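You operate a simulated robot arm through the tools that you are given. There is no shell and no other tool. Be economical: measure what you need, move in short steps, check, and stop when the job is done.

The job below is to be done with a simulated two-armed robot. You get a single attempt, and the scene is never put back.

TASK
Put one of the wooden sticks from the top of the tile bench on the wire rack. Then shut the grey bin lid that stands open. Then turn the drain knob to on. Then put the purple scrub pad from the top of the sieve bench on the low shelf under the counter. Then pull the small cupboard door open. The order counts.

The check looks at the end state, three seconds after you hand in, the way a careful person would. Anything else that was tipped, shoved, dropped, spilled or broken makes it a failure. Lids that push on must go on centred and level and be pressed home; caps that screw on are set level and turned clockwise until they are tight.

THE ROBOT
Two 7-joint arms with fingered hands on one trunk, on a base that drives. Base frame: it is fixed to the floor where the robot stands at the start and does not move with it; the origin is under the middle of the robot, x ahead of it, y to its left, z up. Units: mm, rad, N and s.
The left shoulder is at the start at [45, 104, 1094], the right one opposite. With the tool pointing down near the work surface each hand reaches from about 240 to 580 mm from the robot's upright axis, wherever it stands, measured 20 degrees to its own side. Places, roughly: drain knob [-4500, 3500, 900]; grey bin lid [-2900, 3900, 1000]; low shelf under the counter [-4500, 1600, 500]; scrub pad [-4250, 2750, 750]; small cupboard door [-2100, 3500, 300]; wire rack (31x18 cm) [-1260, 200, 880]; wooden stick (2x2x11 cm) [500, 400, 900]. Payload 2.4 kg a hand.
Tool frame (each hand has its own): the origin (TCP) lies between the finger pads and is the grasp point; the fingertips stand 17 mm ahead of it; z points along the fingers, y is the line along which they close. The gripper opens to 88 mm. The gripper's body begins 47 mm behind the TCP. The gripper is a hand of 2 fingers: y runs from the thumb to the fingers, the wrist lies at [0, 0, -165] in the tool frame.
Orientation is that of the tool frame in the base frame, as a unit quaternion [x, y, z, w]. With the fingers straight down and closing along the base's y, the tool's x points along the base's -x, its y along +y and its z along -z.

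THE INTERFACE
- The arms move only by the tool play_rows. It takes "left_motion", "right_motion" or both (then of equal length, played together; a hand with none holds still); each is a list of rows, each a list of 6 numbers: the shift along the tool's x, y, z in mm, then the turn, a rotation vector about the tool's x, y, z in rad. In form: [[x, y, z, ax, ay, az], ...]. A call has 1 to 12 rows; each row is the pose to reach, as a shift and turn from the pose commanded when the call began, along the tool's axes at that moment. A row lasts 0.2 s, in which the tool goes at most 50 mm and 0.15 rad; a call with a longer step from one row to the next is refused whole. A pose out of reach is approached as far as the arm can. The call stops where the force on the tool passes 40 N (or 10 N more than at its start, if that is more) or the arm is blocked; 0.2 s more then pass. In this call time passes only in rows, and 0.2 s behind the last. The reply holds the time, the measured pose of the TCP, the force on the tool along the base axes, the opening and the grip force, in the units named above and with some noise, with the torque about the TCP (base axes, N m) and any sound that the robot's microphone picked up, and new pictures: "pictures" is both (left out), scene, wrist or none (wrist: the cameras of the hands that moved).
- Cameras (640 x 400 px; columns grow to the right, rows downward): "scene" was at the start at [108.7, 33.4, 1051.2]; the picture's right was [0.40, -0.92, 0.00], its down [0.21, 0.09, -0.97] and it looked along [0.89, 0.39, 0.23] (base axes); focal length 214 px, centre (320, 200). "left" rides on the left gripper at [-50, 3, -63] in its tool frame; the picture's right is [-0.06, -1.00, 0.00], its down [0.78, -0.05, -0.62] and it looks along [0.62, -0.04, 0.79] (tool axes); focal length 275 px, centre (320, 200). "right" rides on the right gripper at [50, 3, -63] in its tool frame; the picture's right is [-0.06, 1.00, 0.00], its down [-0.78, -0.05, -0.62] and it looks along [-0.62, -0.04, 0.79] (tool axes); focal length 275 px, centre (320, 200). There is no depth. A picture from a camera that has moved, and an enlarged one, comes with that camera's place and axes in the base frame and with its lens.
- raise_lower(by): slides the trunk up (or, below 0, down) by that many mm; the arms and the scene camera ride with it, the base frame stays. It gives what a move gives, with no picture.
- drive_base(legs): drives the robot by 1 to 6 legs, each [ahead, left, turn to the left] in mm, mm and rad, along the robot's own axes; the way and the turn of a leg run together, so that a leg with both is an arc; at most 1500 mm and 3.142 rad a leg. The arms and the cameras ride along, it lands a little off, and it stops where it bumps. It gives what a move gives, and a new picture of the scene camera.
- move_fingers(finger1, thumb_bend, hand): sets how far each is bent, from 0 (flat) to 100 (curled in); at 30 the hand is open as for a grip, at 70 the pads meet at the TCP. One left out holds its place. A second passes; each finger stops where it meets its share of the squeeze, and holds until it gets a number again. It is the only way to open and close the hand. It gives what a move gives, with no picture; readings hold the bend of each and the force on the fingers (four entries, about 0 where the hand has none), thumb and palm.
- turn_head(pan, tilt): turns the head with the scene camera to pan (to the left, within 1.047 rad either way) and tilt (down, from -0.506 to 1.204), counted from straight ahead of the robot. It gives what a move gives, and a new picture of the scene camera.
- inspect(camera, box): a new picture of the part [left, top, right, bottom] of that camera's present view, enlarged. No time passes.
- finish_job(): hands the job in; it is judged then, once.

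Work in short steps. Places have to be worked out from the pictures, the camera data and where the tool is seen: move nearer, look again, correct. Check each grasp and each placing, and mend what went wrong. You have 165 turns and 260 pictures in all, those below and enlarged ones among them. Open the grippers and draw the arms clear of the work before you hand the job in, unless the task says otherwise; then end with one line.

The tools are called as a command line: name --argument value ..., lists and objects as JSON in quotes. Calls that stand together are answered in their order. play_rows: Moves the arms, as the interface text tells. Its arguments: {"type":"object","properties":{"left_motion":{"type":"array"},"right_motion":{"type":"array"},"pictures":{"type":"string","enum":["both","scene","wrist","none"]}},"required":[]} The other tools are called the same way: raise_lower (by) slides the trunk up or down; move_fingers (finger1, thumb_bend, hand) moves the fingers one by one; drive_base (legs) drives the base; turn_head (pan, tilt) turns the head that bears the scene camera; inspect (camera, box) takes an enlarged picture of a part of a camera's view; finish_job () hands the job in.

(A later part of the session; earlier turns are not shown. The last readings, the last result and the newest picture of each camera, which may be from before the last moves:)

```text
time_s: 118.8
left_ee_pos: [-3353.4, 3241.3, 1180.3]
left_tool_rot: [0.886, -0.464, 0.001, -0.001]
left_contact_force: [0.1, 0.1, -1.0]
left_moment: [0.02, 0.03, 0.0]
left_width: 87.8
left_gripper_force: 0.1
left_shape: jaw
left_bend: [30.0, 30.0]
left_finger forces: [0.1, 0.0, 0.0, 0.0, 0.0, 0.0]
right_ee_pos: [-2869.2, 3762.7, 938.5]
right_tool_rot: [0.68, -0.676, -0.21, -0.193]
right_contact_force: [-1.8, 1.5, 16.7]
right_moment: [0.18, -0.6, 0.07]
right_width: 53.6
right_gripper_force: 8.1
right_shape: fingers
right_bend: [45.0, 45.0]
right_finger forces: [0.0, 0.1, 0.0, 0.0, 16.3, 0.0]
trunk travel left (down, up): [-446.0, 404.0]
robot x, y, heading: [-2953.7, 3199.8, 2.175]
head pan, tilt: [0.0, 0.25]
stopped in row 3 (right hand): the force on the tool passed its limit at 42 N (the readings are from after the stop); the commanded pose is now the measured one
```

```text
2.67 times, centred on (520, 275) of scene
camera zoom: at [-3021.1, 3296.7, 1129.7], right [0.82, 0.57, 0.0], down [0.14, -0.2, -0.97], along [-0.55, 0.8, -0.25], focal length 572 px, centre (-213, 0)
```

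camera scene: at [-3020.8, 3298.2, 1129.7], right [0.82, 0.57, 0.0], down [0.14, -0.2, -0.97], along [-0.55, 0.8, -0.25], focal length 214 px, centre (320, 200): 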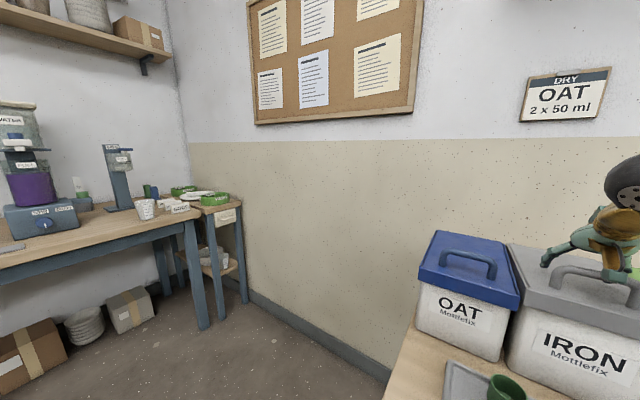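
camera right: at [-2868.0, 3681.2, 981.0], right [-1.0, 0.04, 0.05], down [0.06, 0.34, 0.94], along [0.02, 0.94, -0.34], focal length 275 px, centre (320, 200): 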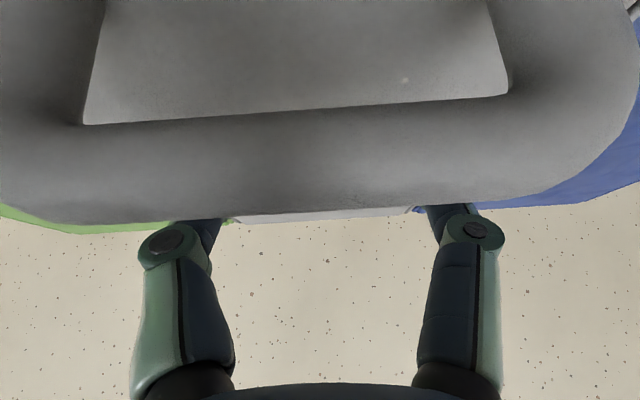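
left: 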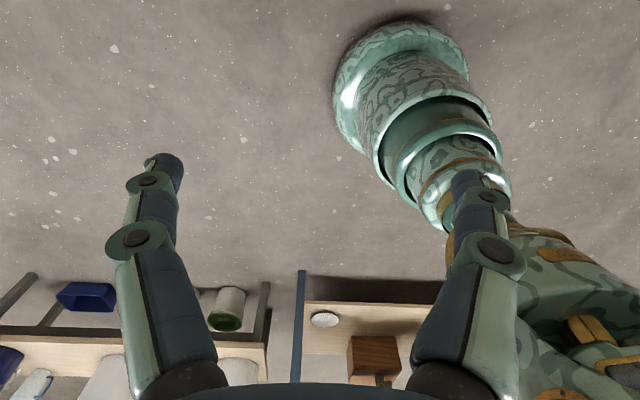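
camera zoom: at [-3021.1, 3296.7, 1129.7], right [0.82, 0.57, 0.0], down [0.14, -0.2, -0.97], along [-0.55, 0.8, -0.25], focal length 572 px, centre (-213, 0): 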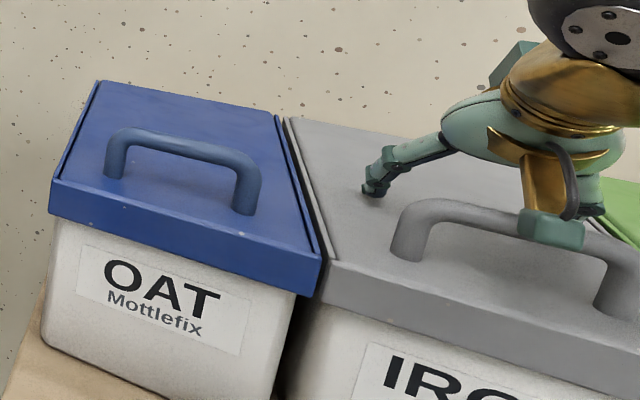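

The lid is shut level. I rise straight up off it with the trunk.

raise_lower --by 20

raise_lower --by 140

inspect --camera "scene" --box '[320, 200, 640, 400]'

```text
time_s: 119.5
left_ee_pos: [-3353.6, 3242.8, 1199.3]
left_tool_rot: [0.887, -0.463, 0.0, 0.001]
left_contact_force: [-0.1, 0.0, 0.5]
left_moment: [0.05, 0.04, -0.01]
left_width: 88.0
left_gripper_force: 0.1
left_shape: jaw
left_bend: [30.0, 30.0]
left_finger forces: [0.0, 0.0, 0.0, 0.0, 0.0, 0.1]
right_ee_pos: [-2866.5, 3761.9, 955.0]
right_tool_rot: [0.68, -0.677, -0.207, -0.191]
right_contact_force: [0.7, -0.1, -0.4]
right_moment: [-0.01, 0.02, -0.02]
right_width: 50.9
right_gripper_force: 0.1
right_shape: fingers
right_bend: [45.0, 45.0]
right_finger forces: [0.0, 0.1, 0.0, 0.0, 0.0, 0.0]
trunk travel left (down, up): [-466.0, 384.0]
robot x, y, heading: [-2951.7, 3200.5, 2.178]
head pan, tilt: [0.0, 0.25]
```

```text
time_s: 121.2
left_ee_pos: [-3353.2, 3242.4, 1339.5]
left_tool_rot: [0.887, -0.463, 0.0, 0.001]
left_contact_force: [0.0, 0.0, 0.7]
left_moment: [-0.03, -0.01, -0.01]
left_width: 87.9
left_gripper_force: 0.1
left_shape: jaw
left_bend: [30.0, 30.0]
left_finger forces: [0.0, 0.1, 0.0, 0.0, 0.0, 0.0]
right_ee_pos: [-2867.7, 3762.6, 1096.0]
right_tool_rot: [0.68, -0.676, -0.208, -0.191]
right_contact_force: [0.2, 0.4, -0.3]
right_moment: [-0.03, -0.01, 0.0]
right_width: 51.1
right_gripper_force: 0.0
right_shape: fingers
right_bend: [45.0, 45.0]
right_finger forces: [0.0, 0.1, 0.1, 0.0, 0.0, 0.0]
trunk travel left (down, up): [-606.0, 244.0]
robot x, y, heading: [-2955.3, 3200.8, 2.181]
head pan, tilt: [0.0, 0.25]
```

```text
2.00 times, centred on (480, 300) of scene
camera zoom: at [-3019.7, 3296.4, 1290.4], right [0.82, 0.57, 0.0], down [0.14, -0.2, -0.97], along [-0.55, 0.8, -0.25], focal length 429 px, centre (0, 0)
```

zoom: 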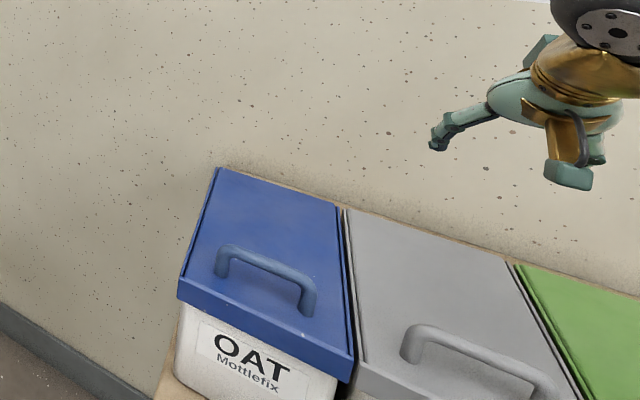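

Lid closed, neighbours undisturbed. I back off straight from the bench and turn to face the sieve bench.

drive_base --legs '[[-330, 229, 0], [0, 0, 0.965]]'

inspect --camera "scene" --box '[160, 100, 480, 300]'

```text
time_s: 126.1
left_ee_pos: [-3218.7, 2494.7, 1339.6]
left_tool_rot: [1.0, 0.0, 0.0, 0.0]
left_contact_force: [-0.6, -0.8, 0.0]
left_moment: [-0.05, 0.01, -0.04]
left_width: 87.8
left_gripper_force: 0.0
left_shape: jaw
left_bend: [30.0, 30.0]
left_finger forces: [0.1, 0.0, 0.0, 0.0, 0.1, 0.1]
right_ee_pos: [-3368.6, 3189.2, 1094.9]
right_tool_rot: [0.916, -0.284, -0.273, -0.073]
right_contact_force: [-0.5, 0.5, -0.3]
right_moment: [0.02, -0.02, -0.03]
right_width: 51.0
right_gripper_force: 0.0
right_shape: fingers
right_bend: [45.0, 45.0]
right_finger forces: [0.0, 0.1, 0.0, 0.0, 0.1, 0.0]
trunk travel left (down, up): [-606.0, 244.0]
robot x, y, heading: [-2956.6, 2801.1, -3.136]
head pan, tilt: [0.0, 0.25]
camera scene: at [-3071.9, 2797.7, 1290.4], right [0.0, 1.0, 0.0], down [0.25, 0.0, -0.97], along [-0.97, 0.0, -0.25], focal length 214 px, centre (320, 200)
```

scene: 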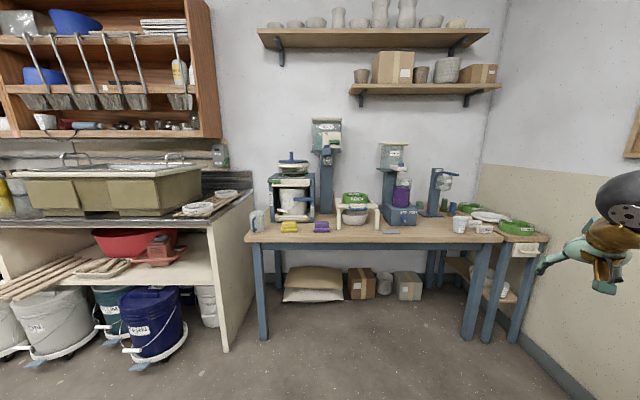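

```text
2.00 times, centred on (320, 200) of scene
camera zoom: at [-3071.9, 2797.7, 1290.4], right [0.0, 1.0, 0.0], down [0.25, 0.0, -0.97], along [-0.97, 0.0, -0.25], focal length 429 px, centre (320, 200)
```

zoom: 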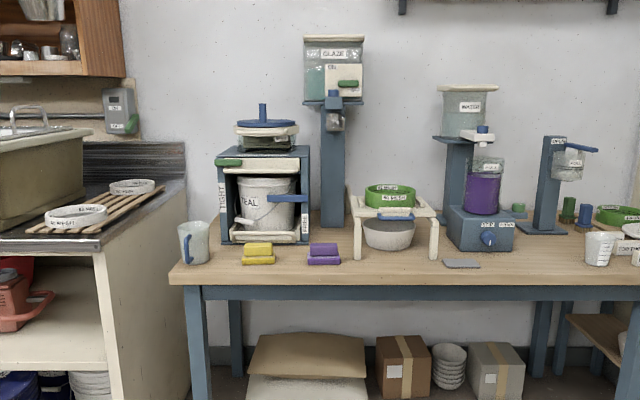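

I zoom on the blue box with the knob and on the purple pad.

inspect --camera "scene" --box '[360, 170, 456, 230]'

inspect --camera "scene" --box '[250, 185, 346, 245]'

```text
6.67 times, centred on (408, 200) of scene
camera zoom: at [-3071.9, 2797.7, 1290.4], right [0.0, 1.0, 0.0], down [0.25, 0.0, -0.97], along [-0.97, 0.0, -0.25], focal length 1430 px, centre (-267, 200)
```

zoom: 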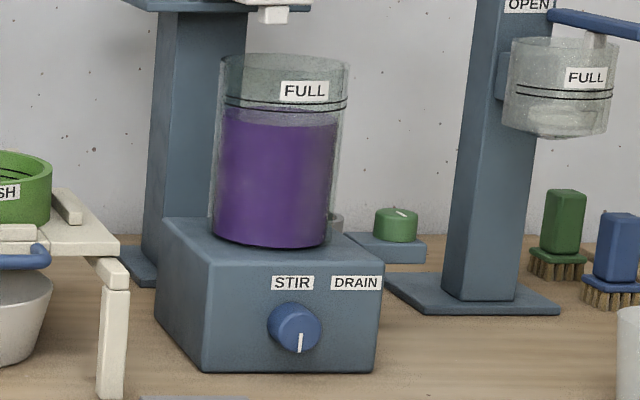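

```text
6.67 times, centred on (298, 215) of scene
camera zoom: at [-3071.9, 2797.7, 1290.4], right [0.0, 1.0, 0.0], down [0.25, 0.0, -0.97], along [-0.97, 0.0, -0.25], focal length 1430 px, centre (467, 100)
```

zoom: 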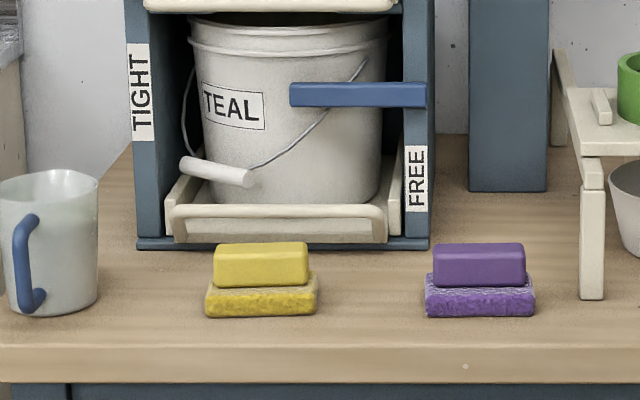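

The box shows STIR over the blue knob and DRAIN toward a green knob behind-right; I need to look closer. First I tuck the right arm.

play_rows --right_motion '[[15, 24, -16, -0.038, 0, -0.065], [30, 47, -32, -0.076, 0, -0.13], [44, 71, -48, -0.114, 0, -0.194], [59, 95, -64, -0.152, 0, -0.259], [74, 118, -80, -0.19, 0, -0.324], [89, 142, -96, -0.228, 0, -0.389], [103, 165, -112, -0.265, 0, -0.453], [118, 189, -127, -0.303, 0, -0.518]]' --pictures "none"

drive_base --legs '[[800, -500, 0]]'

turn_head --pan -0.1 --tilt 0.7

```text
time_s: 127.9
left_ee_pos: [-3218.8, 2494.9, 1339.9]
left_tool_rot: [1.0, 0.001, 0.0, 0.0]
left_contact_force: [-0.2, -0.5, -0.4]
left_moment: [0.05, 0.01, -0.02]
left_width: 87.9
left_gripper_force: 0.1
left_shape: jaw
left_bend: [30.0, 30.0]
left_finger forces: [0.0, 0.1, 0.0, 0.0, 0.0, 0.0]
right_ee_pos: [-3335.0, 2939.1, 1142.1]
right_tool_rot: [0.959, 0.005, -0.285, -0.001]
right_contact_force: [-0.1, -0.1, 0.1]
right_moment: [-0.01, 0.0, -0.02]
right_width: 50.9
right_gripper_force: 0.1
right_shape: fingers
right_bend: [45.0, 45.0]
right_finger forces: [0.1, 0.0, 0.0, 0.1, 0.0, 0.1]
trunk travel left (down, up): [-606.0, 244.0]
robot x, y, heading: [-2951.8, 2795.6, -3.139]
head pan, tilt: [0.0, 0.25]
```

```text
time_s: 132.8
left_ee_pos: [-4021.4, 2997.2, 1339.4]
left_tool_rot: [1.0, -0.004, 0.0, 0.0]
left_contact_force: [-0.1, 0.0, -0.9]
left_moment: [-0.01, -0.02, -0.02]
left_width: 88.2
left_gripper_force: 0.1
left_shape: jaw
left_bend: [30.0, 30.0]
left_finger forces: [0.0, 0.1, 0.0, 0.0, 0.0, 0.0]
right_ee_pos: [-4133.0, 3442.9, 1142.0]
right_tool_rot: [0.959, -0.001, -0.284, -0.004]
right_contact_force: [-0.5, -0.1, -0.1]
right_moment: [0.02, -0.03, 0.03]
right_width: 50.8
right_gripper_force: 0.1
right_shape: fingers
right_bend: [45.0, 45.0]
right_finger forces: [0.0, 0.1, 0.1, 0.0, 0.0, 0.1]
trunk travel left (down, up): [-606.0, 244.0]
robot x, y, heading: [-3752.3, 3298.7, 3.134]
head pan, tilt: [0.0, 0.25]
camera scene: at [-3871.0, 3298.6, 1290.4], right [0.01, 1.0, 0.0], down [0.25, 0.0, -0.97], along [-0.97, 0.01, -0.25], focal length 214 px, centre (320, 200)
```

scene: 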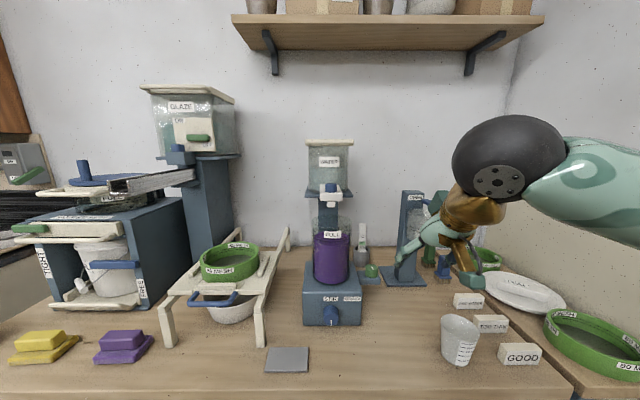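

```text
time_s: 133.7
left_ee_pos: [-4020.6, 2995.8, 1340.0]
left_tool_rot: [1.0, -0.004, 0.0, 0.001]
left_contact_force: [0.3, 0.3, 0.0]
left_moment: [0.01, 0.0, 0.0]
left_width: 88.1
left_gripper_force: 0.0
left_shape: jaw
left_bend: [30.0, 30.0]
left_finger forces: [0.0, 0.0, 0.0, 0.0, 0.1, 0.0]
right_ee_pos: [-4132.3, 3444.2, 1141.0]
right_tool_rot: [0.959, -0.002, -0.284, -0.004]
right_contact_force: [-0.5, -0.1, -0.3]
right_moment: [0.01, 0.01, 0.0]
right_width: 51.1
right_gripper_force: 0.0
right_shape: fingers
right_bend: [45.0, 45.0]
right_finger forces: [0.0, 0.0, 0.0, 0.0, 0.1, 0.0]
trunk travel left (down, up): [-606.0, 244.0]
robot x, y, heading: [-3754.5, 3297.0, 3.135]
head pan, tilt: [-0.099, 0.7]
camera scene: at [-3861.8, 3306.8, 1249.7], right [0.11, 0.99, 0.0], down [0.64, -0.07, -0.77], along [-0.76, 0.08, -0.64], focal length 214 px, centre (320, 200)
```

scene: 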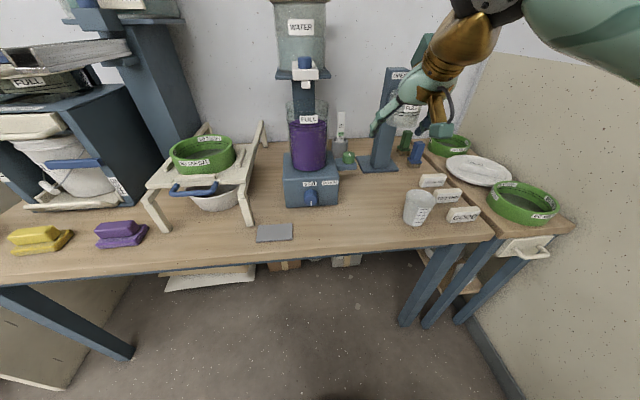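

inspect --camera "scene" --box '[256, 120, 384, 200]'

inspect --camera "scene" --box '[280, 140, 376, 220]'

```text
5.00 times, centred on (320, 160) of scene
camera zoom: at [-3861.8, 3306.8, 1249.7], right [0.11, 0.99, 0.0], down [0.64, -0.07, -0.77], along [-0.76, 0.08, -0.64], focal length 1072 px, centre (320, 400)
```

zoom: 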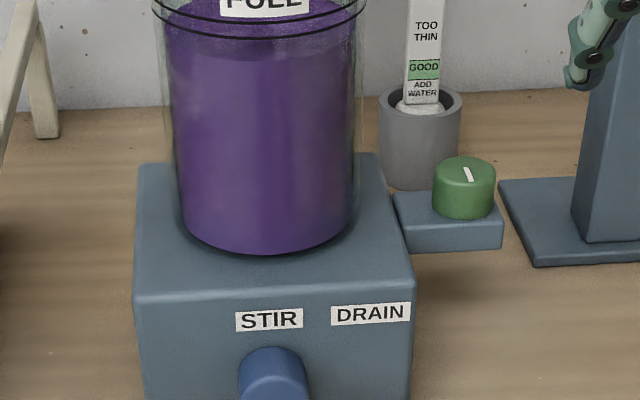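

```text
5.00 times, centred on (328, 180) of scene
camera zoom: at [-3861.8, 3306.8, 1249.7], right [0.11, 0.99, 0.0], down [0.64, -0.07, -0.77], along [-0.76, 0.08, -0.64], focal length 1072 px, centre (280, 300)
```

zoom: 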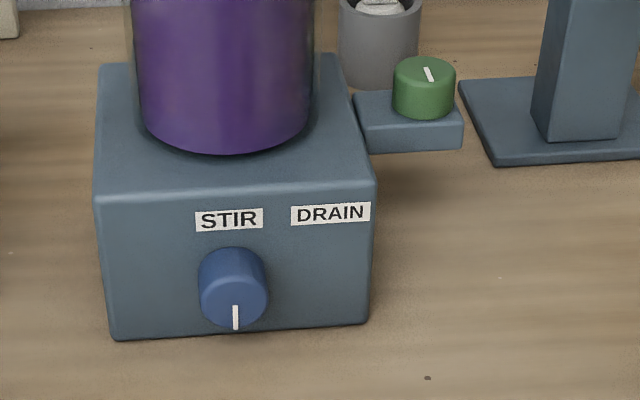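

The green knob on the small plate beside the DRAIN label is the drain knob, at about (−4450, 3461, 918), axis vertical, bench top ≈870. I drive the base forward 185 mm (free space under the bench).

drive_base --legs '[[185, 0, 0]]'

```text
time_s: 135.2
left_ee_pos: [-4205.2, 2997.1, 1340.6]
left_tool_rot: [1.0, -0.003, 0.001, 0.0]
left_contact_force: [0.7, -0.1, 0.2]
left_moment: [0.01, -0.03, 0.0]
left_width: 87.9
left_gripper_force: 0.0
left_shape: jaw
left_bend: [30.0, 30.0]
left_finger forces: [0.0, 0.1, 0.0, 0.0, 0.0, 0.0]
right_ee_pos: [-4318.2, 3443.6, 1140.9]
right_tool_rot: [0.959, 0.0, -0.284, -0.003]
right_contact_force: [0.8, 0.5, -0.2]
right_moment: [0.03, 0.01, 0.02]
right_width: 51.0
right_gripper_force: 0.0
right_shape: fingers
right_bend: [45.0, 45.0]
right_finger forces: [0.1, 0.0, 0.1, 0.1, 0.0, 0.0]
trunk travel left (down, up): [-606.0, 244.0]
robot x, y, heading: [-3933.4, 3298.7, 3.138]
head pan, tilt: [-0.099, 0.7]
camera scene: at [-4046.8, 3307.9, 1249.5], right [0.11, 0.99, 0.0], down [0.64, -0.07, -0.76], along [-0.76, 0.08, -0.64], focal length 214 px, centre (320, 200)
```

scene: 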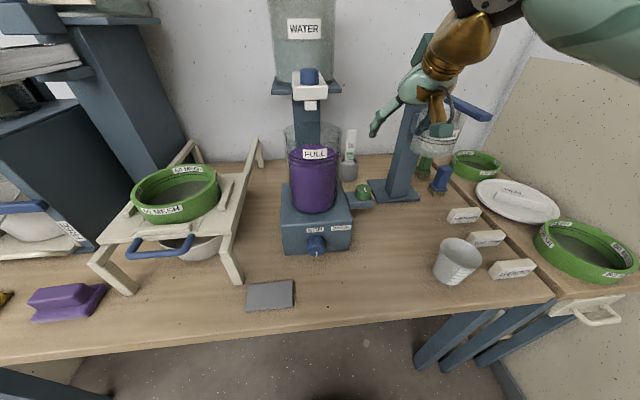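

I pitch the right hand to point straight down and bring it near to look at the knob with the wrist camera.

play_rows --right_motion '[[-5, -3, 22, 0, 0.12, 0], [-10, -5, 45, 0, 0.24, 0], [-15, -8, 67, 0, 0.36, 0], [-20, -11, 90, 0, 0.48, 0], [-23, -11, 111, 0, 0.576, 0]]' --pictures "both"

```text
time_s: 136.4
left_ee_pos: [-4204.9, 2996.7, 1340.1]
left_tool_rot: [1.0, -0.004, 0.001, 0.0]
left_contact_force: [1.2, -0.9, -0.1]
left_moment: [0.0, 0.02, 0.03]
left_width: 87.9
left_gripper_force: 0.1
left_shape: jaw
left_bend: [30.0, 30.0]
left_finger forces: [0.0, 0.0, 0.0, 0.1, 0.1, 0.0]
right_ee_pos: [-4395.5, 3455.2, 1061.8]
right_tool_rot: [1.0, -0.001, 0.001, -0.003]
right_contact_force: [-0.5, 0.4, 0.1]
right_moment: [0.03, 0.0, 0.01]
right_width: 50.9
right_gripper_force: 0.2
right_shape: fingers
right_bend: [45.0, 45.0]
right_finger forces: [0.2, 0.1, 0.1, 0.0, 0.1, 0.1]
trunk travel left (down, up): [-606.0, 244.0]
robot x, y, heading: [-3938.0, 3297.8, 3.134]
head pan, tilt: [-0.099, 0.7]
camera scene: at [-4046.1, 3307.5, 1249.6], right [0.11, 0.99, 0.0], down [0.64, -0.07, -0.76], along [-0.76, 0.08, -0.64], focal length 214 px, centre (320, 200)
camera right: at [-4347.0, 3450.4, 1125.6], right [-0.06, -1.0, -0.01], down [-0.78, 0.05, 0.62], along [-0.62, 0.04, -0.79], focal length 275 px, centre (320, 200)
```

scene: 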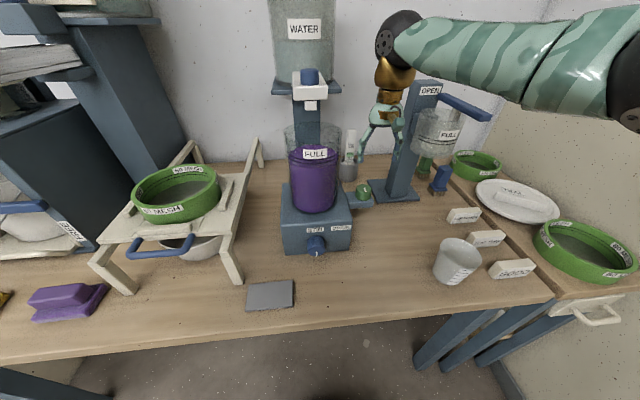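
right: 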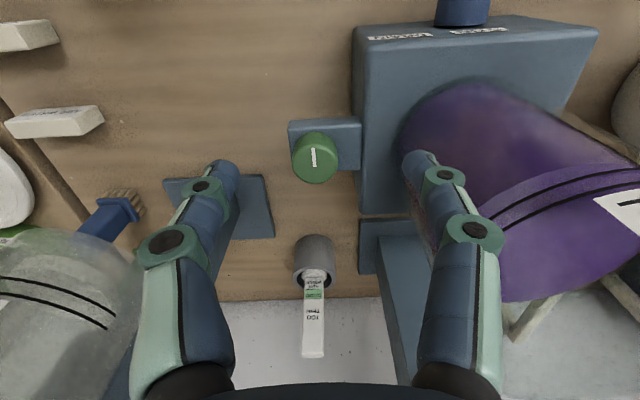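

inspect --camera "right" --box '[270, 100, 390, 200]'

```text
4.00 times, centred on (330, 150) of right
camera zoom: at [-4347.0, 3450.4, 1125.6], right [-0.06, -1.0, -0.01], down [-0.78, 0.05, 0.62], along [-0.62, 0.04, -0.79], focal length 1101 px, centre (280, 400)
```

zoom: 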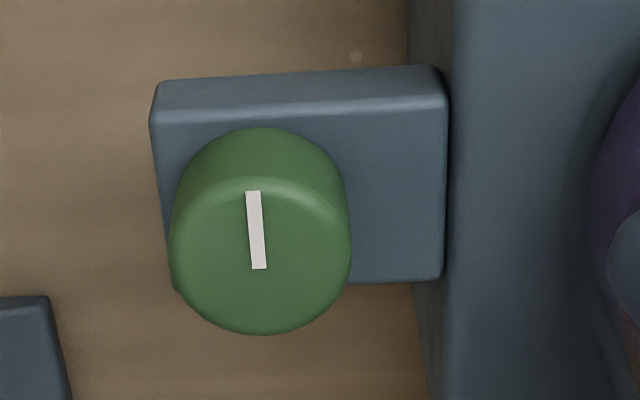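

No ON/OFF mark is visible, the pointer faces the robot. To reach down here I must lower the trunk; I first raise the arm relative to it.

play_rows --right_motion '[[10, 0, -40, 0, 0, 0], [10, 0, -80, 0, 0, 0], [10, 0, -120, 0, 0, 0], [10, 0, -150, 0, 0, 0]]' --pictures "none"

raise_lower --by -200

play_rows --right_motion '[[-20, -3, 0, 0, 0, 0.145], [-40, -6, 0, 0, 0, 0.29], [-60, -7, 0, 0, 0, 0.435], [-65, -7, 0, 0, 0, 0.58], [-65, -7, 0, 0, 0, 0.725], [-65, -7, 0, 0, 0, 0.87], [-65, -7, 0, 0, 0, 1.015], [-65, -7, 0, 0, 0, 1.16], [-65, -7, 0, 0, 0, 1.305], [-65, -7, 0, 0, 0, 1.45], [-65, -7, 0, 0, 0, 1.57]]' --pictures "both"

```text
time_s: 137.4
left_ee_pos: [-4204.5, 2997.3, 1339.9]
left_tool_rot: [1.0, -0.003, 0.0, 0.0]
left_contact_force: [0.3, -0.3, -0.8]
left_moment: [0.02, 0.03, 0.02]
left_width: 87.8
left_gripper_force: 0.0
left_shape: jaw
left_bend: [30.0, 30.0]
left_finger forces: [0.0, 0.0, 0.0, 0.1, 0.0, 0.0]
right_ee_pos: [-4384.8, 3455.1, 1209.1]
right_tool_rot: [1.0, -0.001, 0.0, -0.002]
right_contact_force: [-0.3, -0.2, -0.1]
right_moment: [-0.01, 0.01, 0.0]
right_width: 51.1
right_gripper_force: 0.1
right_shape: fingers
right_bend: [45.0, 45.0]
right_finger forces: [0.0, 0.0, 0.0, 0.0, 0.0, 0.1]
trunk travel left (down, up): [-606.0, 244.0]
robot x, y, heading: [-3935.4, 3299.5, 3.14]
head pan, tilt: [-0.099, 0.7]
```

```text
time_s: 139.6
left_ee_pos: [-4202.8, 2996.7, 1140.3]
left_tool_rot: [1.0, -0.003, 0.0, 0.0]
left_contact_force: [-0.6, 0.2, 0.0]
left_moment: [0.01, -0.03, -0.02]
left_width: 88.2
left_gripper_force: 0.0
left_shape: jaw
left_bend: [30.0, 30.0]
left_finger forces: [0.0, 0.0, 0.1, 0.0, 0.1, 0.0]
right_ee_pos: [-4386.1, 3455.0, 1011.2]
right_tool_rot: [1.0, -0.001, -0.001, -0.002]
right_contact_force: [-0.4, -0.6, 0.6]
right_moment: [-0.02, 0.0, -0.03]
right_width: 50.9
right_gripper_force: 0.1
right_shape: fingers
right_bend: [45.0, 45.0]
right_finger forces: [0.1, 0.0, 0.0, 0.0, 0.0, 0.1]
trunk travel left (down, up): [-406.0, 444.0]
robot x, y, heading: [-3933.8, 3296.4, 3.139]
head pan, tilt: [-0.099, 0.7]
```

```text
time_s: 142.0
left_ee_pos: [-4204.0, 2997.8, 1140.1]
left_tool_rot: [1.0, -0.002, 0.0, -0.001]
left_contact_force: [-0.1, -0.1, -0.9]
left_moment: [-0.03, -0.01, -0.03]
left_width: 87.7
left_gripper_force: 0.1
left_shape: jaw
left_bend: [30.0, 30.0]
left_finger forces: [0.1, 0.0, 0.0, 0.0, 0.1, 0.0]
right_ee_pos: [-4450.9, 3461.6, 1011.3]
right_tool_rot: [-0.705, 0.709, 0.003, 0.001]
right_contact_force: [-0.2, -0.2, 0.6]
right_moment: [-0.02, -0.02, 0.0]
right_width: 50.9
right_gripper_force: 0.0
right_shape: fingers
right_bend: [45.0, 45.0]
right_finger forces: [0.0, 0.1, 0.0, 0.0, 0.0, 0.0]
trunk travel left (down, up): [-406.0, 444.0]
robot x, y, heading: [-3932.6, 3298.8, 3.14]
head pan, tilt: [-0.099, 0.7]
camera scene: at [-4048.9, 3307.9, 1048.5], right [0.11, 0.99, 0.0], down [0.64, -0.07, -0.76], along [-0.76, 0.08, -0.64], focal length 214 px, centre (320, 200)
camera right: at [-4454.4, 3410.3, 1075.1], right [-1.0, 0.07, 0.0], down [0.05, 0.78, 0.62], along [0.04, 0.62, -0.78], focal length 275 px, centre (320, 200)
```

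scene: 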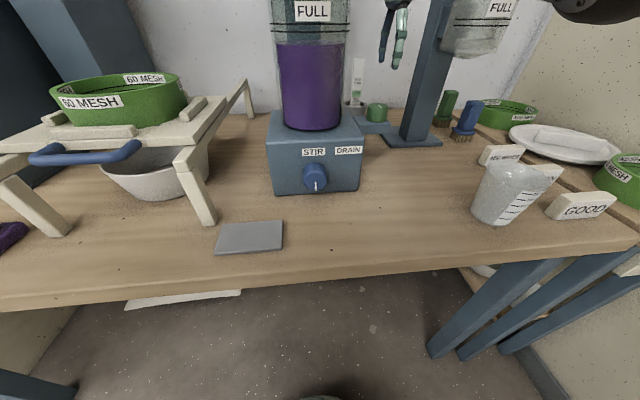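
right: 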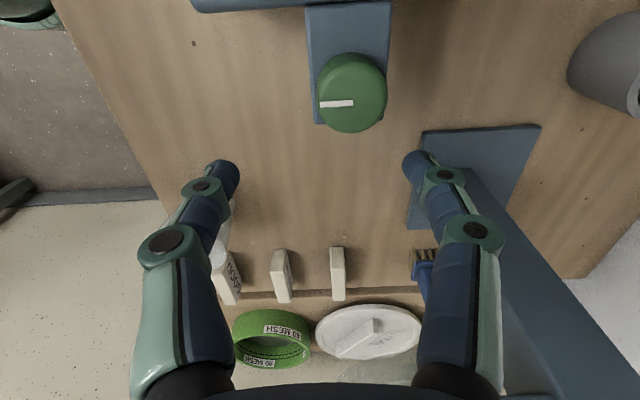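

The knob is on a bracket beside the box: centre ≈(−4468, 3461), top z≈922. With this yaw the wrist camera would come near the jar, so I turn the hand back (camera on robot side) and centre it above the knob.

play_rows --right_motion '[[0, 4, 0, 0, 0, -0.145], [0, 8, 0, 0, 0, -0.29], [0, 12, 0, 0, 0, -0.435], [0, 17, 0, 0, 0, -0.58], [0, 17, 0, 0, 0, -0.725], [0, 17, 0, 0, 0, -0.87], [0, 17, 0, 0, 0, -1.015], [0, 17, 0, 0, 0, -1.16], [0, 17, 0, 0, 0, -1.305], [0, 17, 0, 0, 0, -1.45], [0, 17, 0, 0, 0, -1.57]]' --pictures "wrist"

move_fingers --hand "right" --finger1 41 --thumb_bend 41

```text
time_s: 144.4
left_ee_pos: [-4202.6, 2997.4, 1139.1]
left_tool_rot: [1.0, -0.003, 0.0, 0.0]
left_contact_force: [-0.1, 0.3, -0.5]
left_moment: [0.03, 0.01, 0.03]
left_width: 87.8
left_gripper_force: 0.0
left_shape: jaw
left_bend: [30.0, 30.0]
left_finger forces: [0.0, 0.0, 0.0, 0.1, 0.0, 0.1]
right_ee_pos: [-4467.8, 3462.0, 1010.9]
right_tool_rot: [1.0, -0.001, -0.001, -0.003]
right_contact_force: [0.5, -0.2, 0.5]
right_moment: [-0.03, -0.01, 0.06]
right_width: 50.8
right_gripper_force: 0.0
right_shape: fingers
right_bend: [45.0, 45.0]
right_finger forces: [0.0, 0.0, 0.0, 0.0, 0.0, 0.1]
trunk travel left (down, up): [-406.0, 444.0]
robot x, y, heading: [-3934.2, 3298.1, 3.136]
head pan, tilt: [-0.099, 0.7]
camera right: at [-4418.1, 3457.6, 1075.6], right [-0.06, -1.0, -0.01], down [-0.78, 0.04, 0.62], along [-0.62, 0.04, -0.78], focal length 275 px, centre (320, 200)
```

right: 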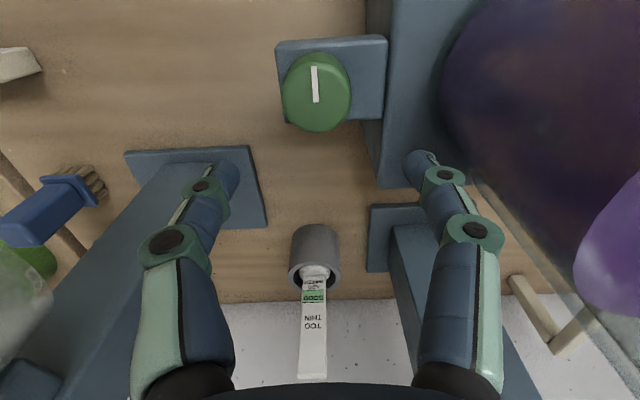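

```text
time_s: 145.4
left_ee_pos: [-4203.4, 2997.2, 1141.3]
left_tool_rot: [1.0, -0.003, 0.0, 0.0]
left_contact_force: [0.0, -0.4, 0.0]
left_moment: [-0.01, -0.02, 0.03]
left_width: 87.9
left_gripper_force: 0.1
left_shape: jaw
left_bend: [30.0, 30.0]
left_finger forces: [0.1, 0.0, 0.0, 0.0, 0.1, 0.0]
right_ee_pos: [-4467.9, 3461.4, 1010.2]
right_tool_rot: [1.0, -0.002, -0.001, -0.002]
right_contact_force: [-0.5, -0.6, -0.7]
right_moment: [0.02, -0.01, 0.01]
right_width: 59.2
right_gripper_force: 0.1
right_shape: fingers
right_bend: [41.0, 41.0]
right_finger forces: [0.0, 0.0, 0.0, 0.1, 0.0, 0.0]
trunk travel left (down, up): [-406.0, 444.0]
robot x, y, heading: [-3935.9, 3296.6, 3.135]
head pan, tilt: [-0.099, 0.7]
```

Centred over the knob. I lower 60 mm and look again.

raise_lower --by -60

inspect --camera "right" --box '[0, 0, 640, 400]'

inspect --camera "scene" --box '[240, 0, 500, 162]'

```text
time_s: 146.4
left_ee_pos: [-4203.4, 2997.9, 1080.8]
left_tool_rot: [1.0, -0.003, 0.001, 0.001]
left_contact_force: [-0.7, -0.1, -0.3]
left_moment: [0.01, -0.01, 0.01]
left_width: 88.1
left_gripper_force: 0.0
left_shape: jaw
left_bend: [30.0, 30.0]
left_finger forces: [0.1, 0.0, 0.1, 0.0, 0.1, 0.0]
right_ee_pos: [-4467.3, 3462.4, 951.6]
right_tool_rot: [1.0, -0.002, -0.001, -0.003]
right_contact_force: [1.2, -0.2, 0.7]
right_moment: [-0.02, 0.03, 0.03]
right_width: 58.9
right_gripper_force: 0.2
right_shape: fingers
right_bend: [41.0, 41.0]
right_finger forces: [0.1, 0.1, 0.0, 0.0, 0.1, 0.0]
trunk travel left (down, up): [-346.0, 504.0]
robot x, y, heading: [-3939.0, 3297.5, 3.147]
head pan, tilt: [-0.099, 0.7]
```

```text
1.00 times, centred on (320, 200) of right (not enlarged: the box is as wide or as high as the picture)
camera zoom: at [-4418.1, 3457.3, 1015.7], right [-0.07, -1.0, -0.01], down [-0.78, 0.05, 0.62], along [-0.62, 0.04, -0.78], focal length 275 px, centre (320, 200)
```

zoom: 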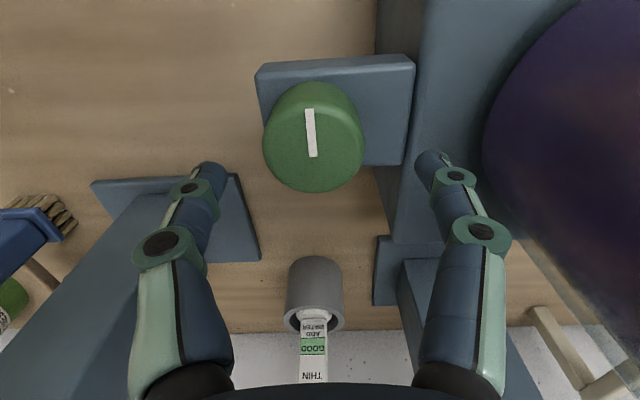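

```text
2.46 times, centred on (370, 81) of scene
camera zoom: at [-4050.4, 3307.9, 988.2], right [0.11, 0.99, 0.0], down [0.64, -0.07, -0.76], along [-0.76, 0.08, -0.64], focal length 528 px, centre (197, 493)
```

zoom: 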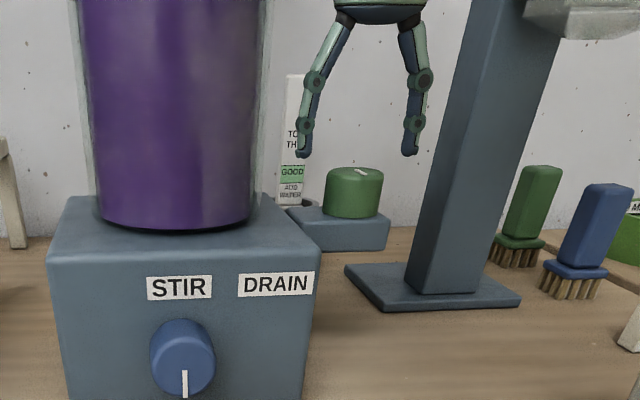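

Fingers straddle the knob line. I lower another 32 mm in two steps, watching the force.

raise_lower --by -20

raise_lower --by -12

inspect --camera "scene" --box '[240, 0, 500, 162]'

inspect --camera "right" --box '[0, 0, 640, 400]'

```text
time_s: 147.1
left_ee_pos: [-4203.7, 2998.1, 1059.7]
left_tool_rot: [1.0, -0.002, 0.001, -0.001]
left_contact_force: [0.4, -0.1, 0.1]
left_moment: [0.03, 0.01, -0.01]
left_width: 87.6
left_gripper_force: 0.1
left_shape: jaw
left_bend: [30.0, 30.0]
left_finger forces: [0.0, 0.0, 0.0, 0.0, 0.1, 0.0]
right_ee_pos: [-4468.3, 3462.3, 930.9]
right_tool_rot: [1.0, -0.002, 0.0, -0.003]
right_contact_force: [-0.5, -0.1, -0.3]
right_moment: [0.01, -0.03, 0.06]
right_width: 59.2
right_gripper_force: 0.1
right_shape: fingers
right_bend: [41.0, 41.0]
right_finger forces: [0.0, 0.0, 0.0, 0.0, 0.0, 0.0]
trunk travel left (down, up): [-326.0, 524.0]
robot x, y, heading: [-3937.7, 3300.8, 3.134]
head pan, tilt: [-0.099, 0.7]
```

```text
time_s: 147.7
left_ee_pos: [-4203.3, 2997.5, 1048.6]
left_tool_rot: [1.0, -0.002, 0.0, 0.0]
left_contact_force: [0.1, 0.6, -0.7]
left_moment: [0.01, -0.02, 0.01]
left_width: 87.9
left_gripper_force: 0.1
left_shape: jaw
left_bend: [30.0, 30.0]
left_finger forces: [0.0, 0.1, 0.1, 0.0, 0.0, 0.0]
right_ee_pos: [-4468.8, 3462.3, 919.2]
right_tool_rot: [1.0, -0.002, -0.001, -0.002]
right_contact_force: [0.4, -0.4, 0.6]
right_moment: [-0.02, -0.03, 0.0]
right_width: 58.8
right_gripper_force: 0.1
right_shape: fingers
right_bend: [41.0, 41.0]
right_finger forces: [0.0, 0.0, 0.1, 0.1, 0.0, 0.0]
trunk travel left (down, up): [-314.0, 536.0]
robot x, y, heading: [-3936.0, 3298.3, 3.138]
head pan, tilt: [-0.099, 0.7]
```

```text
2.46 times, centred on (370, 81) of scene
camera zoom: at [-4051.5, 3307.9, 956.1], right [0.11, 0.99, 0.0], down [0.64, -0.07, -0.76], along [-0.76, 0.08, -0.64], focal length 528 px, centre (197, 493)
```

zoom: 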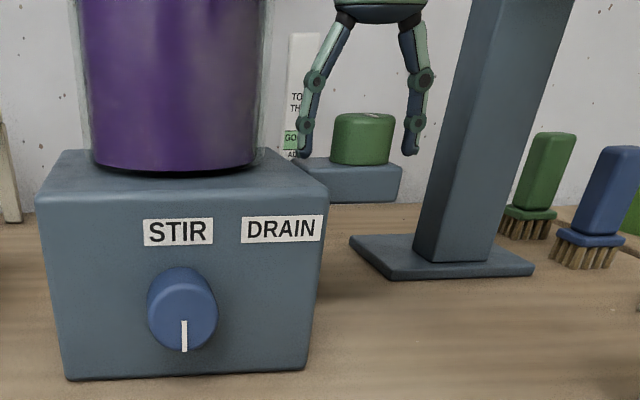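

```text
1.00 times, centred on (320, 200) of right (not enlarged: the box is as wide or as high as the picture)
camera zoom: at [-4418.1, 3457.2, 983.7], right [-0.06, -1.0, -0.01], down [-0.78, 0.05, 0.62], along [-0.62, 0.04, -0.78], focal length 275 px, centre (320, 200)
```

zoom: 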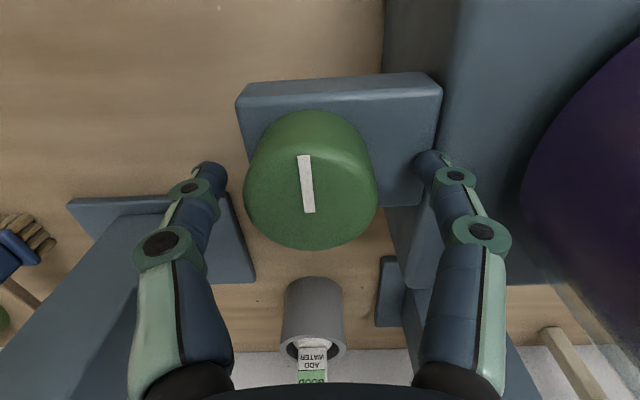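

The knob is between the fingers with its top at TCP level. I lower 5 mm, shift 3 mm, and close.

raise_lower --by -5

play_rows --right_motion '[[0, -2.5, 0, 0, 0, 0]]' --pictures "none"

move_fingers --hand "right" --finger1 70 --thumb_bend 70

inspect --camera "right" --box '[160, 100, 480, 300]'

```text
time_s: 148.2
left_ee_pos: [-4202.5, 2998.0, 1043.5]
left_tool_rot: [1.0, -0.003, 0.0, 0.0]
left_contact_force: [-0.1, -0.1, 0.3]
left_moment: [0.0, -0.01, 0.01]
left_width: 87.7
left_gripper_force: 0.0
left_shape: jaw
left_bend: [30.0, 30.0]
left_finger forces: [0.0, 0.1, 0.0, 0.0, 0.0, 0.0]
right_ee_pos: [-4468.2, 3462.5, 916.0]
right_tool_rot: [1.0, -0.002, -0.002, -0.002]
right_contact_force: [-2.8, 3.5, 12.7]
right_moment: [-0.49, 0.06, -0.11]
right_width: 59.6
right_gripper_force: 6.2
right_shape: fingers
right_bend: [44.0, 41.0]
right_finger forces: [13.4, 0.0, 0.0, 0.0, 0.1, 0.0]
trunk travel left (down, up): [-309.0, 541.0]
robot x, y, heading: [-3935.7, 3301.3, 3.139]
head pan, tilt: [-0.099, 0.7]
```

```text
time_s: 148.6
left_ee_pos: [-4203.0, 2998.9, 1043.4]
left_tool_rot: [1.0, -0.003, 0.0, 0.0]
left_contact_force: [0.2, -0.6, 0.4]
left_moment: [0.0, -0.02, 0.0]
left_width: 88.0
left_gripper_force: 0.0
left_shape: jaw
left_bend: [30.0, 30.0]
left_finger forces: [0.1, 0.0, 0.0, 0.1, 0.0, 0.0]
right_ee_pos: [-4467.0, 3464.1, 914.4]
right_tool_rot: [1.0, -0.002, -0.002, -0.003]
right_contact_force: [-5.2, 3.4, 15.6]
right_moment: [-0.59, 0.11, -0.28]
right_width: 62.3
right_gripper_force: 7.7
right_shape: fingers
right_bend: [43.0, 41.0]
right_finger forces: [14.6, 0.0, 0.0, 0.0, 0.0, 0.0]
trunk travel left (down, up): [-309.0, 541.0]
robot x, y, heading: [-3935.7, 3295.0, 3.134]
head pan, tilt: [-0.099, 0.7]
```

```text
time_s: 149.6
left_ee_pos: [-4203.8, 2997.4, 1043.3]
left_tool_rot: [1.0, -0.002, 0.0, -0.001]
left_contact_force: [-0.4, 0.2, -0.1]
left_moment: [0.0, 0.02, -0.01]
left_width: 88.0
left_gripper_force: 0.1
left_shape: jaw
left_bend: [30.0, 30.0]
left_finger forces: [0.0, 0.0, 0.1, 0.0, 0.0, 0.0]
right_ee_pos: [-4467.7, 3464.0, 915.4]
right_tool_rot: [1.0, -0.002, -0.001, -0.002]
right_contact_force: [-5.3, 1.8, 19.9]
right_moment: [-0.66, 0.05, -0.22]
right_width: 47.1
right_gripper_force: 15.2
right_shape: fingers
right_bend: [45.0, 61.0]
right_finger forces: [19.2, 0.0, 0.0, 0.1, 11.2, 0.1]
trunk travel left (down, up): [-309.0, 541.0]
robot x, y, heading: [-3938.6, 3299.6, 3.135]
head pan, tilt: [-0.099, 0.7]
```

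```text
2.00 times, centred on (320, 200) of right
camera zoom: at [-4417.4, 3459.7, 979.4], right [-0.06, -1.0, -0.01], down [-0.78, 0.05, 0.62], along [-0.62, 0.04, -0.78], focal length 551 px, centre (320, 200)
```

zoom: 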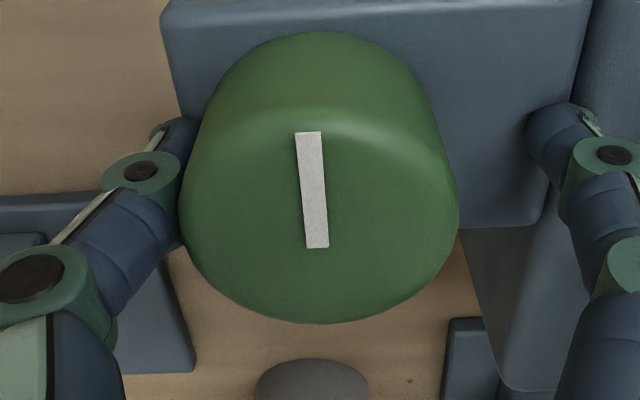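

Finger 1's tip is standing on the bracket. I raise 5 mm so that it can close onto the knob.

raise_lower --by 5

move_fingers --hand "right" --finger1 70 --thumb_bend 70

inspect --camera "right" --box '[160, 100, 480, 300]'

```text
time_s: 150.2
left_ee_pos: [-4203.5, 2998.6, 1046.9]
left_tool_rot: [1.0, -0.003, 0.0, 0.0]
left_contact_force: [0.3, 0.6, -0.6]
left_moment: [0.01, 0.01, 0.02]
left_width: 87.8
left_gripper_force: 0.0
left_shape: jaw
left_bend: [30.0, 30.0]
left_finger forces: [0.1, 0.0, 0.1, 0.0, 0.1, 0.0]
right_ee_pos: [-4467.0, 3465.3, 917.7]
right_tool_rot: [1.0, -0.002, 0.002, -0.005]
right_contact_force: [3.0, 2.6, -4.2]
right_moment: [-0.11, -0.01, 0.04]
right_width: 30.0
right_gripper_force: 8.9
right_shape: fingers
right_bend: [59.0, 60.0]
right_finger forces: [8.6, 0.0, 0.0, 0.0, 9.0, 0.0]
trunk travel left (down, up): [-314.0, 536.0]
robot x, y, heading: [-3937.0, 3297.7, 3.136]
head pan, tilt: [-0.099, 0.7]
```

```text
time_s: 151.2
left_ee_pos: [-4203.6, 2999.1, 1047.8]
left_tool_rot: [1.0, -0.003, 0.001, -0.001]
left_contact_force: [0.4, 0.3, -0.1]
left_moment: [-0.01, -0.01, 0.01]
left_width: 88.0
left_gripper_force: 0.1
left_shape: jaw
left_bend: [30.0, 30.0]
left_finger forces: [0.1, 0.1, 0.1, 0.1, 0.0, 0.0]
right_ee_pos: [-4468.8, 3464.4, 918.5]
right_tool_rot: [1.0, -0.002, 0.0, -0.003]
right_contact_force: [5.9, 3.4, -8.4]
right_moment: [-0.01, -0.08, 0.03]
right_width: 30.0
right_gripper_force: 7.9
right_shape: fingers
right_bend: [56.0, 59.0]
right_finger forces: [6.5, 0.0, 0.0, 0.0, 9.5, 0.1]
trunk travel left (down, up): [-314.0, 536.0]
robot x, y, heading: [-3936.4, 3294.9, 3.136]
head pan, tilt: [-0.099, 0.7]
```

```text
2.00 times, centred on (320, 200) of right
camera zoom: at [-4418.1, 3460.3, 983.2], right [-0.06, -1.0, -0.01], down [-0.78, 0.05, 0.62], along [-0.62, 0.04, -0.79], focal length 551 px, centre (320, 200)
```

zoom: 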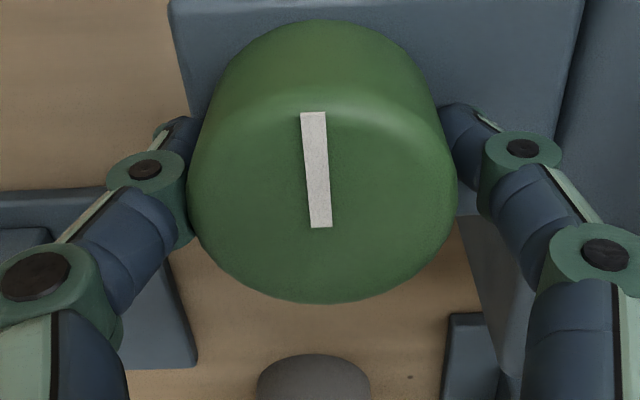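

Both fingers hold the knob. I test a small clockwise turn (seen from above).

play_rows --right_motion '[[0, 0, 0, 0, 0, 0.1], [0, 0, 0, 0, 0, 0.2], [0, 0, 0, 0, 0, 0.3]]' --pictures "wrist"

```text
time_s: 152.0
left_ee_pos: [-4204.1, 2997.9, 1048.6]
left_tool_rot: [1.0, -0.003, 0.0, 0.0]
left_contact_force: [-0.3, -0.1, 0.5]
left_moment: [0.0, 0.01, 0.04]
left_width: 87.9
left_gripper_force: 0.1
left_shape: jaw
left_bend: [30.0, 30.0]
left_finger forces: [0.0, 0.1, 0.0, 0.1, 0.1, 0.0]
right_ee_pos: [-4468.4, 3464.5, 919.6]
right_tool_rot: [0.989, -0.151, -0.001, -0.002]
right_contact_force: [-0.7, 3.9, -2.2]
right_moment: [0.03, 0.02, 0.26]
right_width: 30.5
right_gripper_force: 8.2
right_shape: fingers
right_bend: [56.0, 60.0]
right_finger forces: [7.2, 0.1, 0.0, 0.0, 9.8, 0.0]
trunk travel left (down, up): [-314.0, 536.0]
robot x, y, heading: [-3936.2, 3297.9, 3.138]
head pan, tilt: [-0.099, 0.7]
camera right: at [-4421.8, 3445.6, 983.9], right [-0.36, -0.93, 0.0], down [-0.73, 0.28, 0.62], along [-0.58, 0.23, -0.78], focal length 275 px, centre (320, 200)
```

right: 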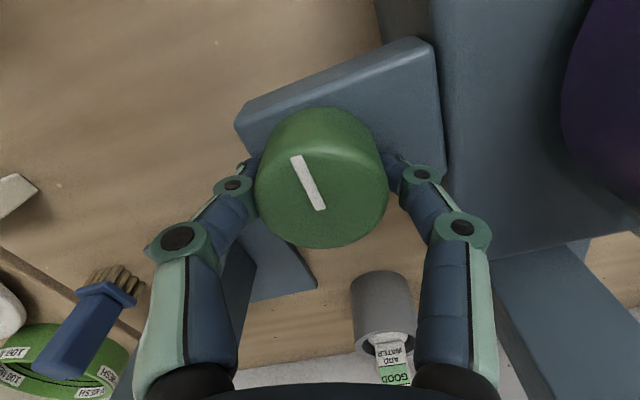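

The mark stayed parallel to the bracket: the knob did not follow clockwise (0.26 N·m resistance). I try counter-clockwise.

play_rows --right_motion '[[0, 0, 0, 0, 0, -0.12], [0, 0, 0, 0, 0, -0.24], [0, 0, 0, 0, 0, -0.36], [0, 0, 0, 0, 0, -0.48], [0, 0, 0, 0, 0, -0.6], [0, 0, 0, 0, 0, -0.72]]' --pictures "wrist"

```text
time_s: 153.4
left_ee_pos: [-4203.4, 2997.6, 1047.7]
left_tool_rot: [1.0, -0.003, 0.0, 0.0]
left_contact_force: [0.6, 0.7, -0.2]
left_moment: [0.0, 0.0, -0.01]
left_width: 88.2
left_gripper_force: 0.0
left_shape: jaw
left_bend: [30.0, 30.0]
left_finger forces: [0.0, 0.0, 0.0, 0.0, 0.1, 0.0]
right_ee_pos: [-4469.3, 3464.8, 919.0]
right_tool_rot: [0.978, 0.207, 0.0, -0.003]
right_contact_force: [-1.8, 4.5, 0.0]
right_moment: [0.05, 0.05, -0.02]
right_width: 30.1
right_gripper_force: 8.7
right_shape: fingers
right_bend: [57.0, 60.0]
right_finger forces: [5.7, 0.0, 0.0, 0.0, 10.8, 0.0]
trunk travel left (down, up): [-314.0, 536.0]
robot x, y, heading: [-3934.2, 3297.4, 3.139]
head pan, tilt: [-0.099, 0.7]
camera right: at [-4421.6, 3480.6, 983.6], right [0.35, -0.94, -0.01], down [-0.74, -0.28, 0.62], along [-0.58, -0.21, -0.79], focal length 275 px, centre (320, 200)
```

right: 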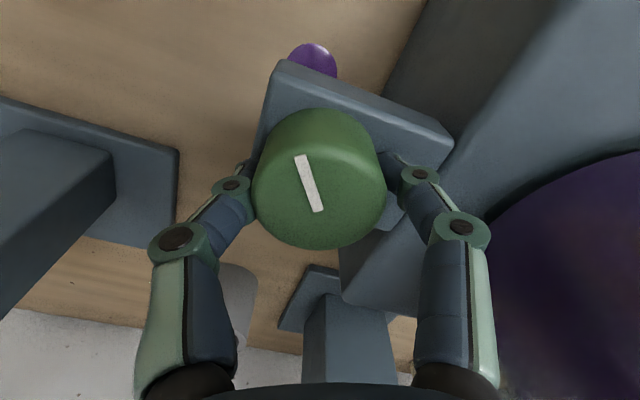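

Counter-clockwise the knob follows freely and something purple starts draining. I keep turning toward the end stop.

play_rows --right_motion '[[0, 0, 0, 0, 0, -0.12], [0, 0, 0, 0, 0, -0.24], [0, 0, 0, 0, 0, -0.36], [0, 0, 0, 0, 0, -0.48], [0, 0, 0, 0, 0, -0.6], [0, 0, 0, 0, 0, -0.72], [0, 0, 0, 0, 0, -0.84]]' --pictures "both"

```text
time_s: 155.0
left_ee_pos: [-4203.2, 2997.8, 1047.4]
left_tool_rot: [1.0, -0.003, 0.001, 0.0]
left_contact_force: [-0.2, 0.0, -0.4]
left_moment: [0.01, 0.02, 0.01]
left_width: 87.8
left_gripper_force: 0.0
left_shape: jaw
left_bend: [30.0, 30.0]
left_finger forces: [0.0, 0.0, 0.0, 0.1, 0.1, 0.0]
right_ee_pos: [-4468.2, 3464.7, 919.2]
right_tool_rot: [0.808, 0.589, 0.002, -0.001]
right_contact_force: [-4.1, 1.6, 0.8]
right_moment: [0.08, 0.06, 0.0]
right_width: 29.9
right_gripper_force: 8.2
right_shape: fingers
right_bend: [57.0, 60.0]
right_finger forces: [6.0, 0.0, 0.0, 0.0, 10.9, 0.1]
trunk travel left (down, up): [-314.0, 536.0]
robot x, y, heading: [-3935.7, 3300.0, 3.145]
head pan, tilt: [-0.099, 0.7]
camera scene: at [-4052.0, 3308.1, 956.0], right [0.11, 0.99, 0.0], down [0.64, -0.07, -0.76], along [-0.76, 0.08, -0.64], focal length 214 px, centre (320, 200)
camera right: at [-4450.1, 3509.7, 983.7], right [0.93, -0.36, 0.0], down [-0.29, -0.74, 0.61], along [-0.23, -0.57, -0.79], focal length 275 px, centre (320, 200)
```

scene: 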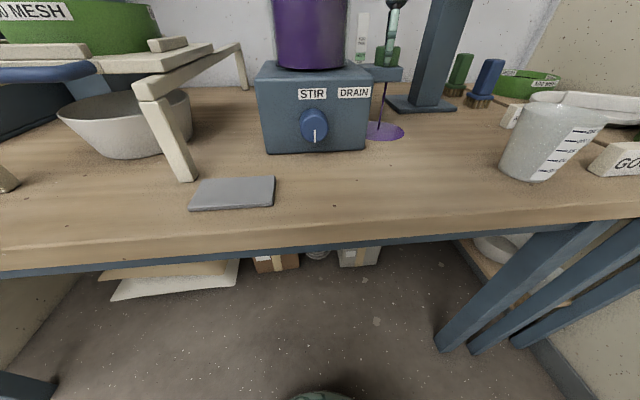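
right: 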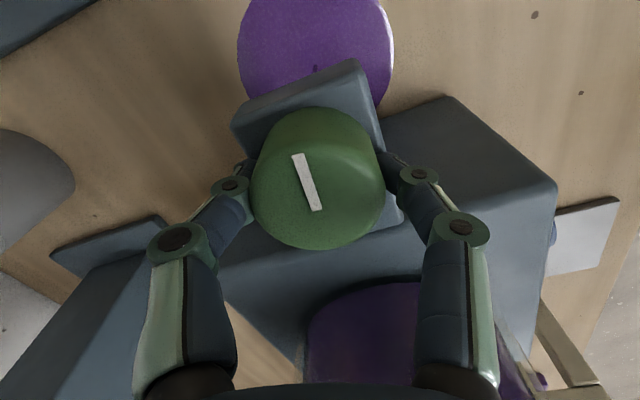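

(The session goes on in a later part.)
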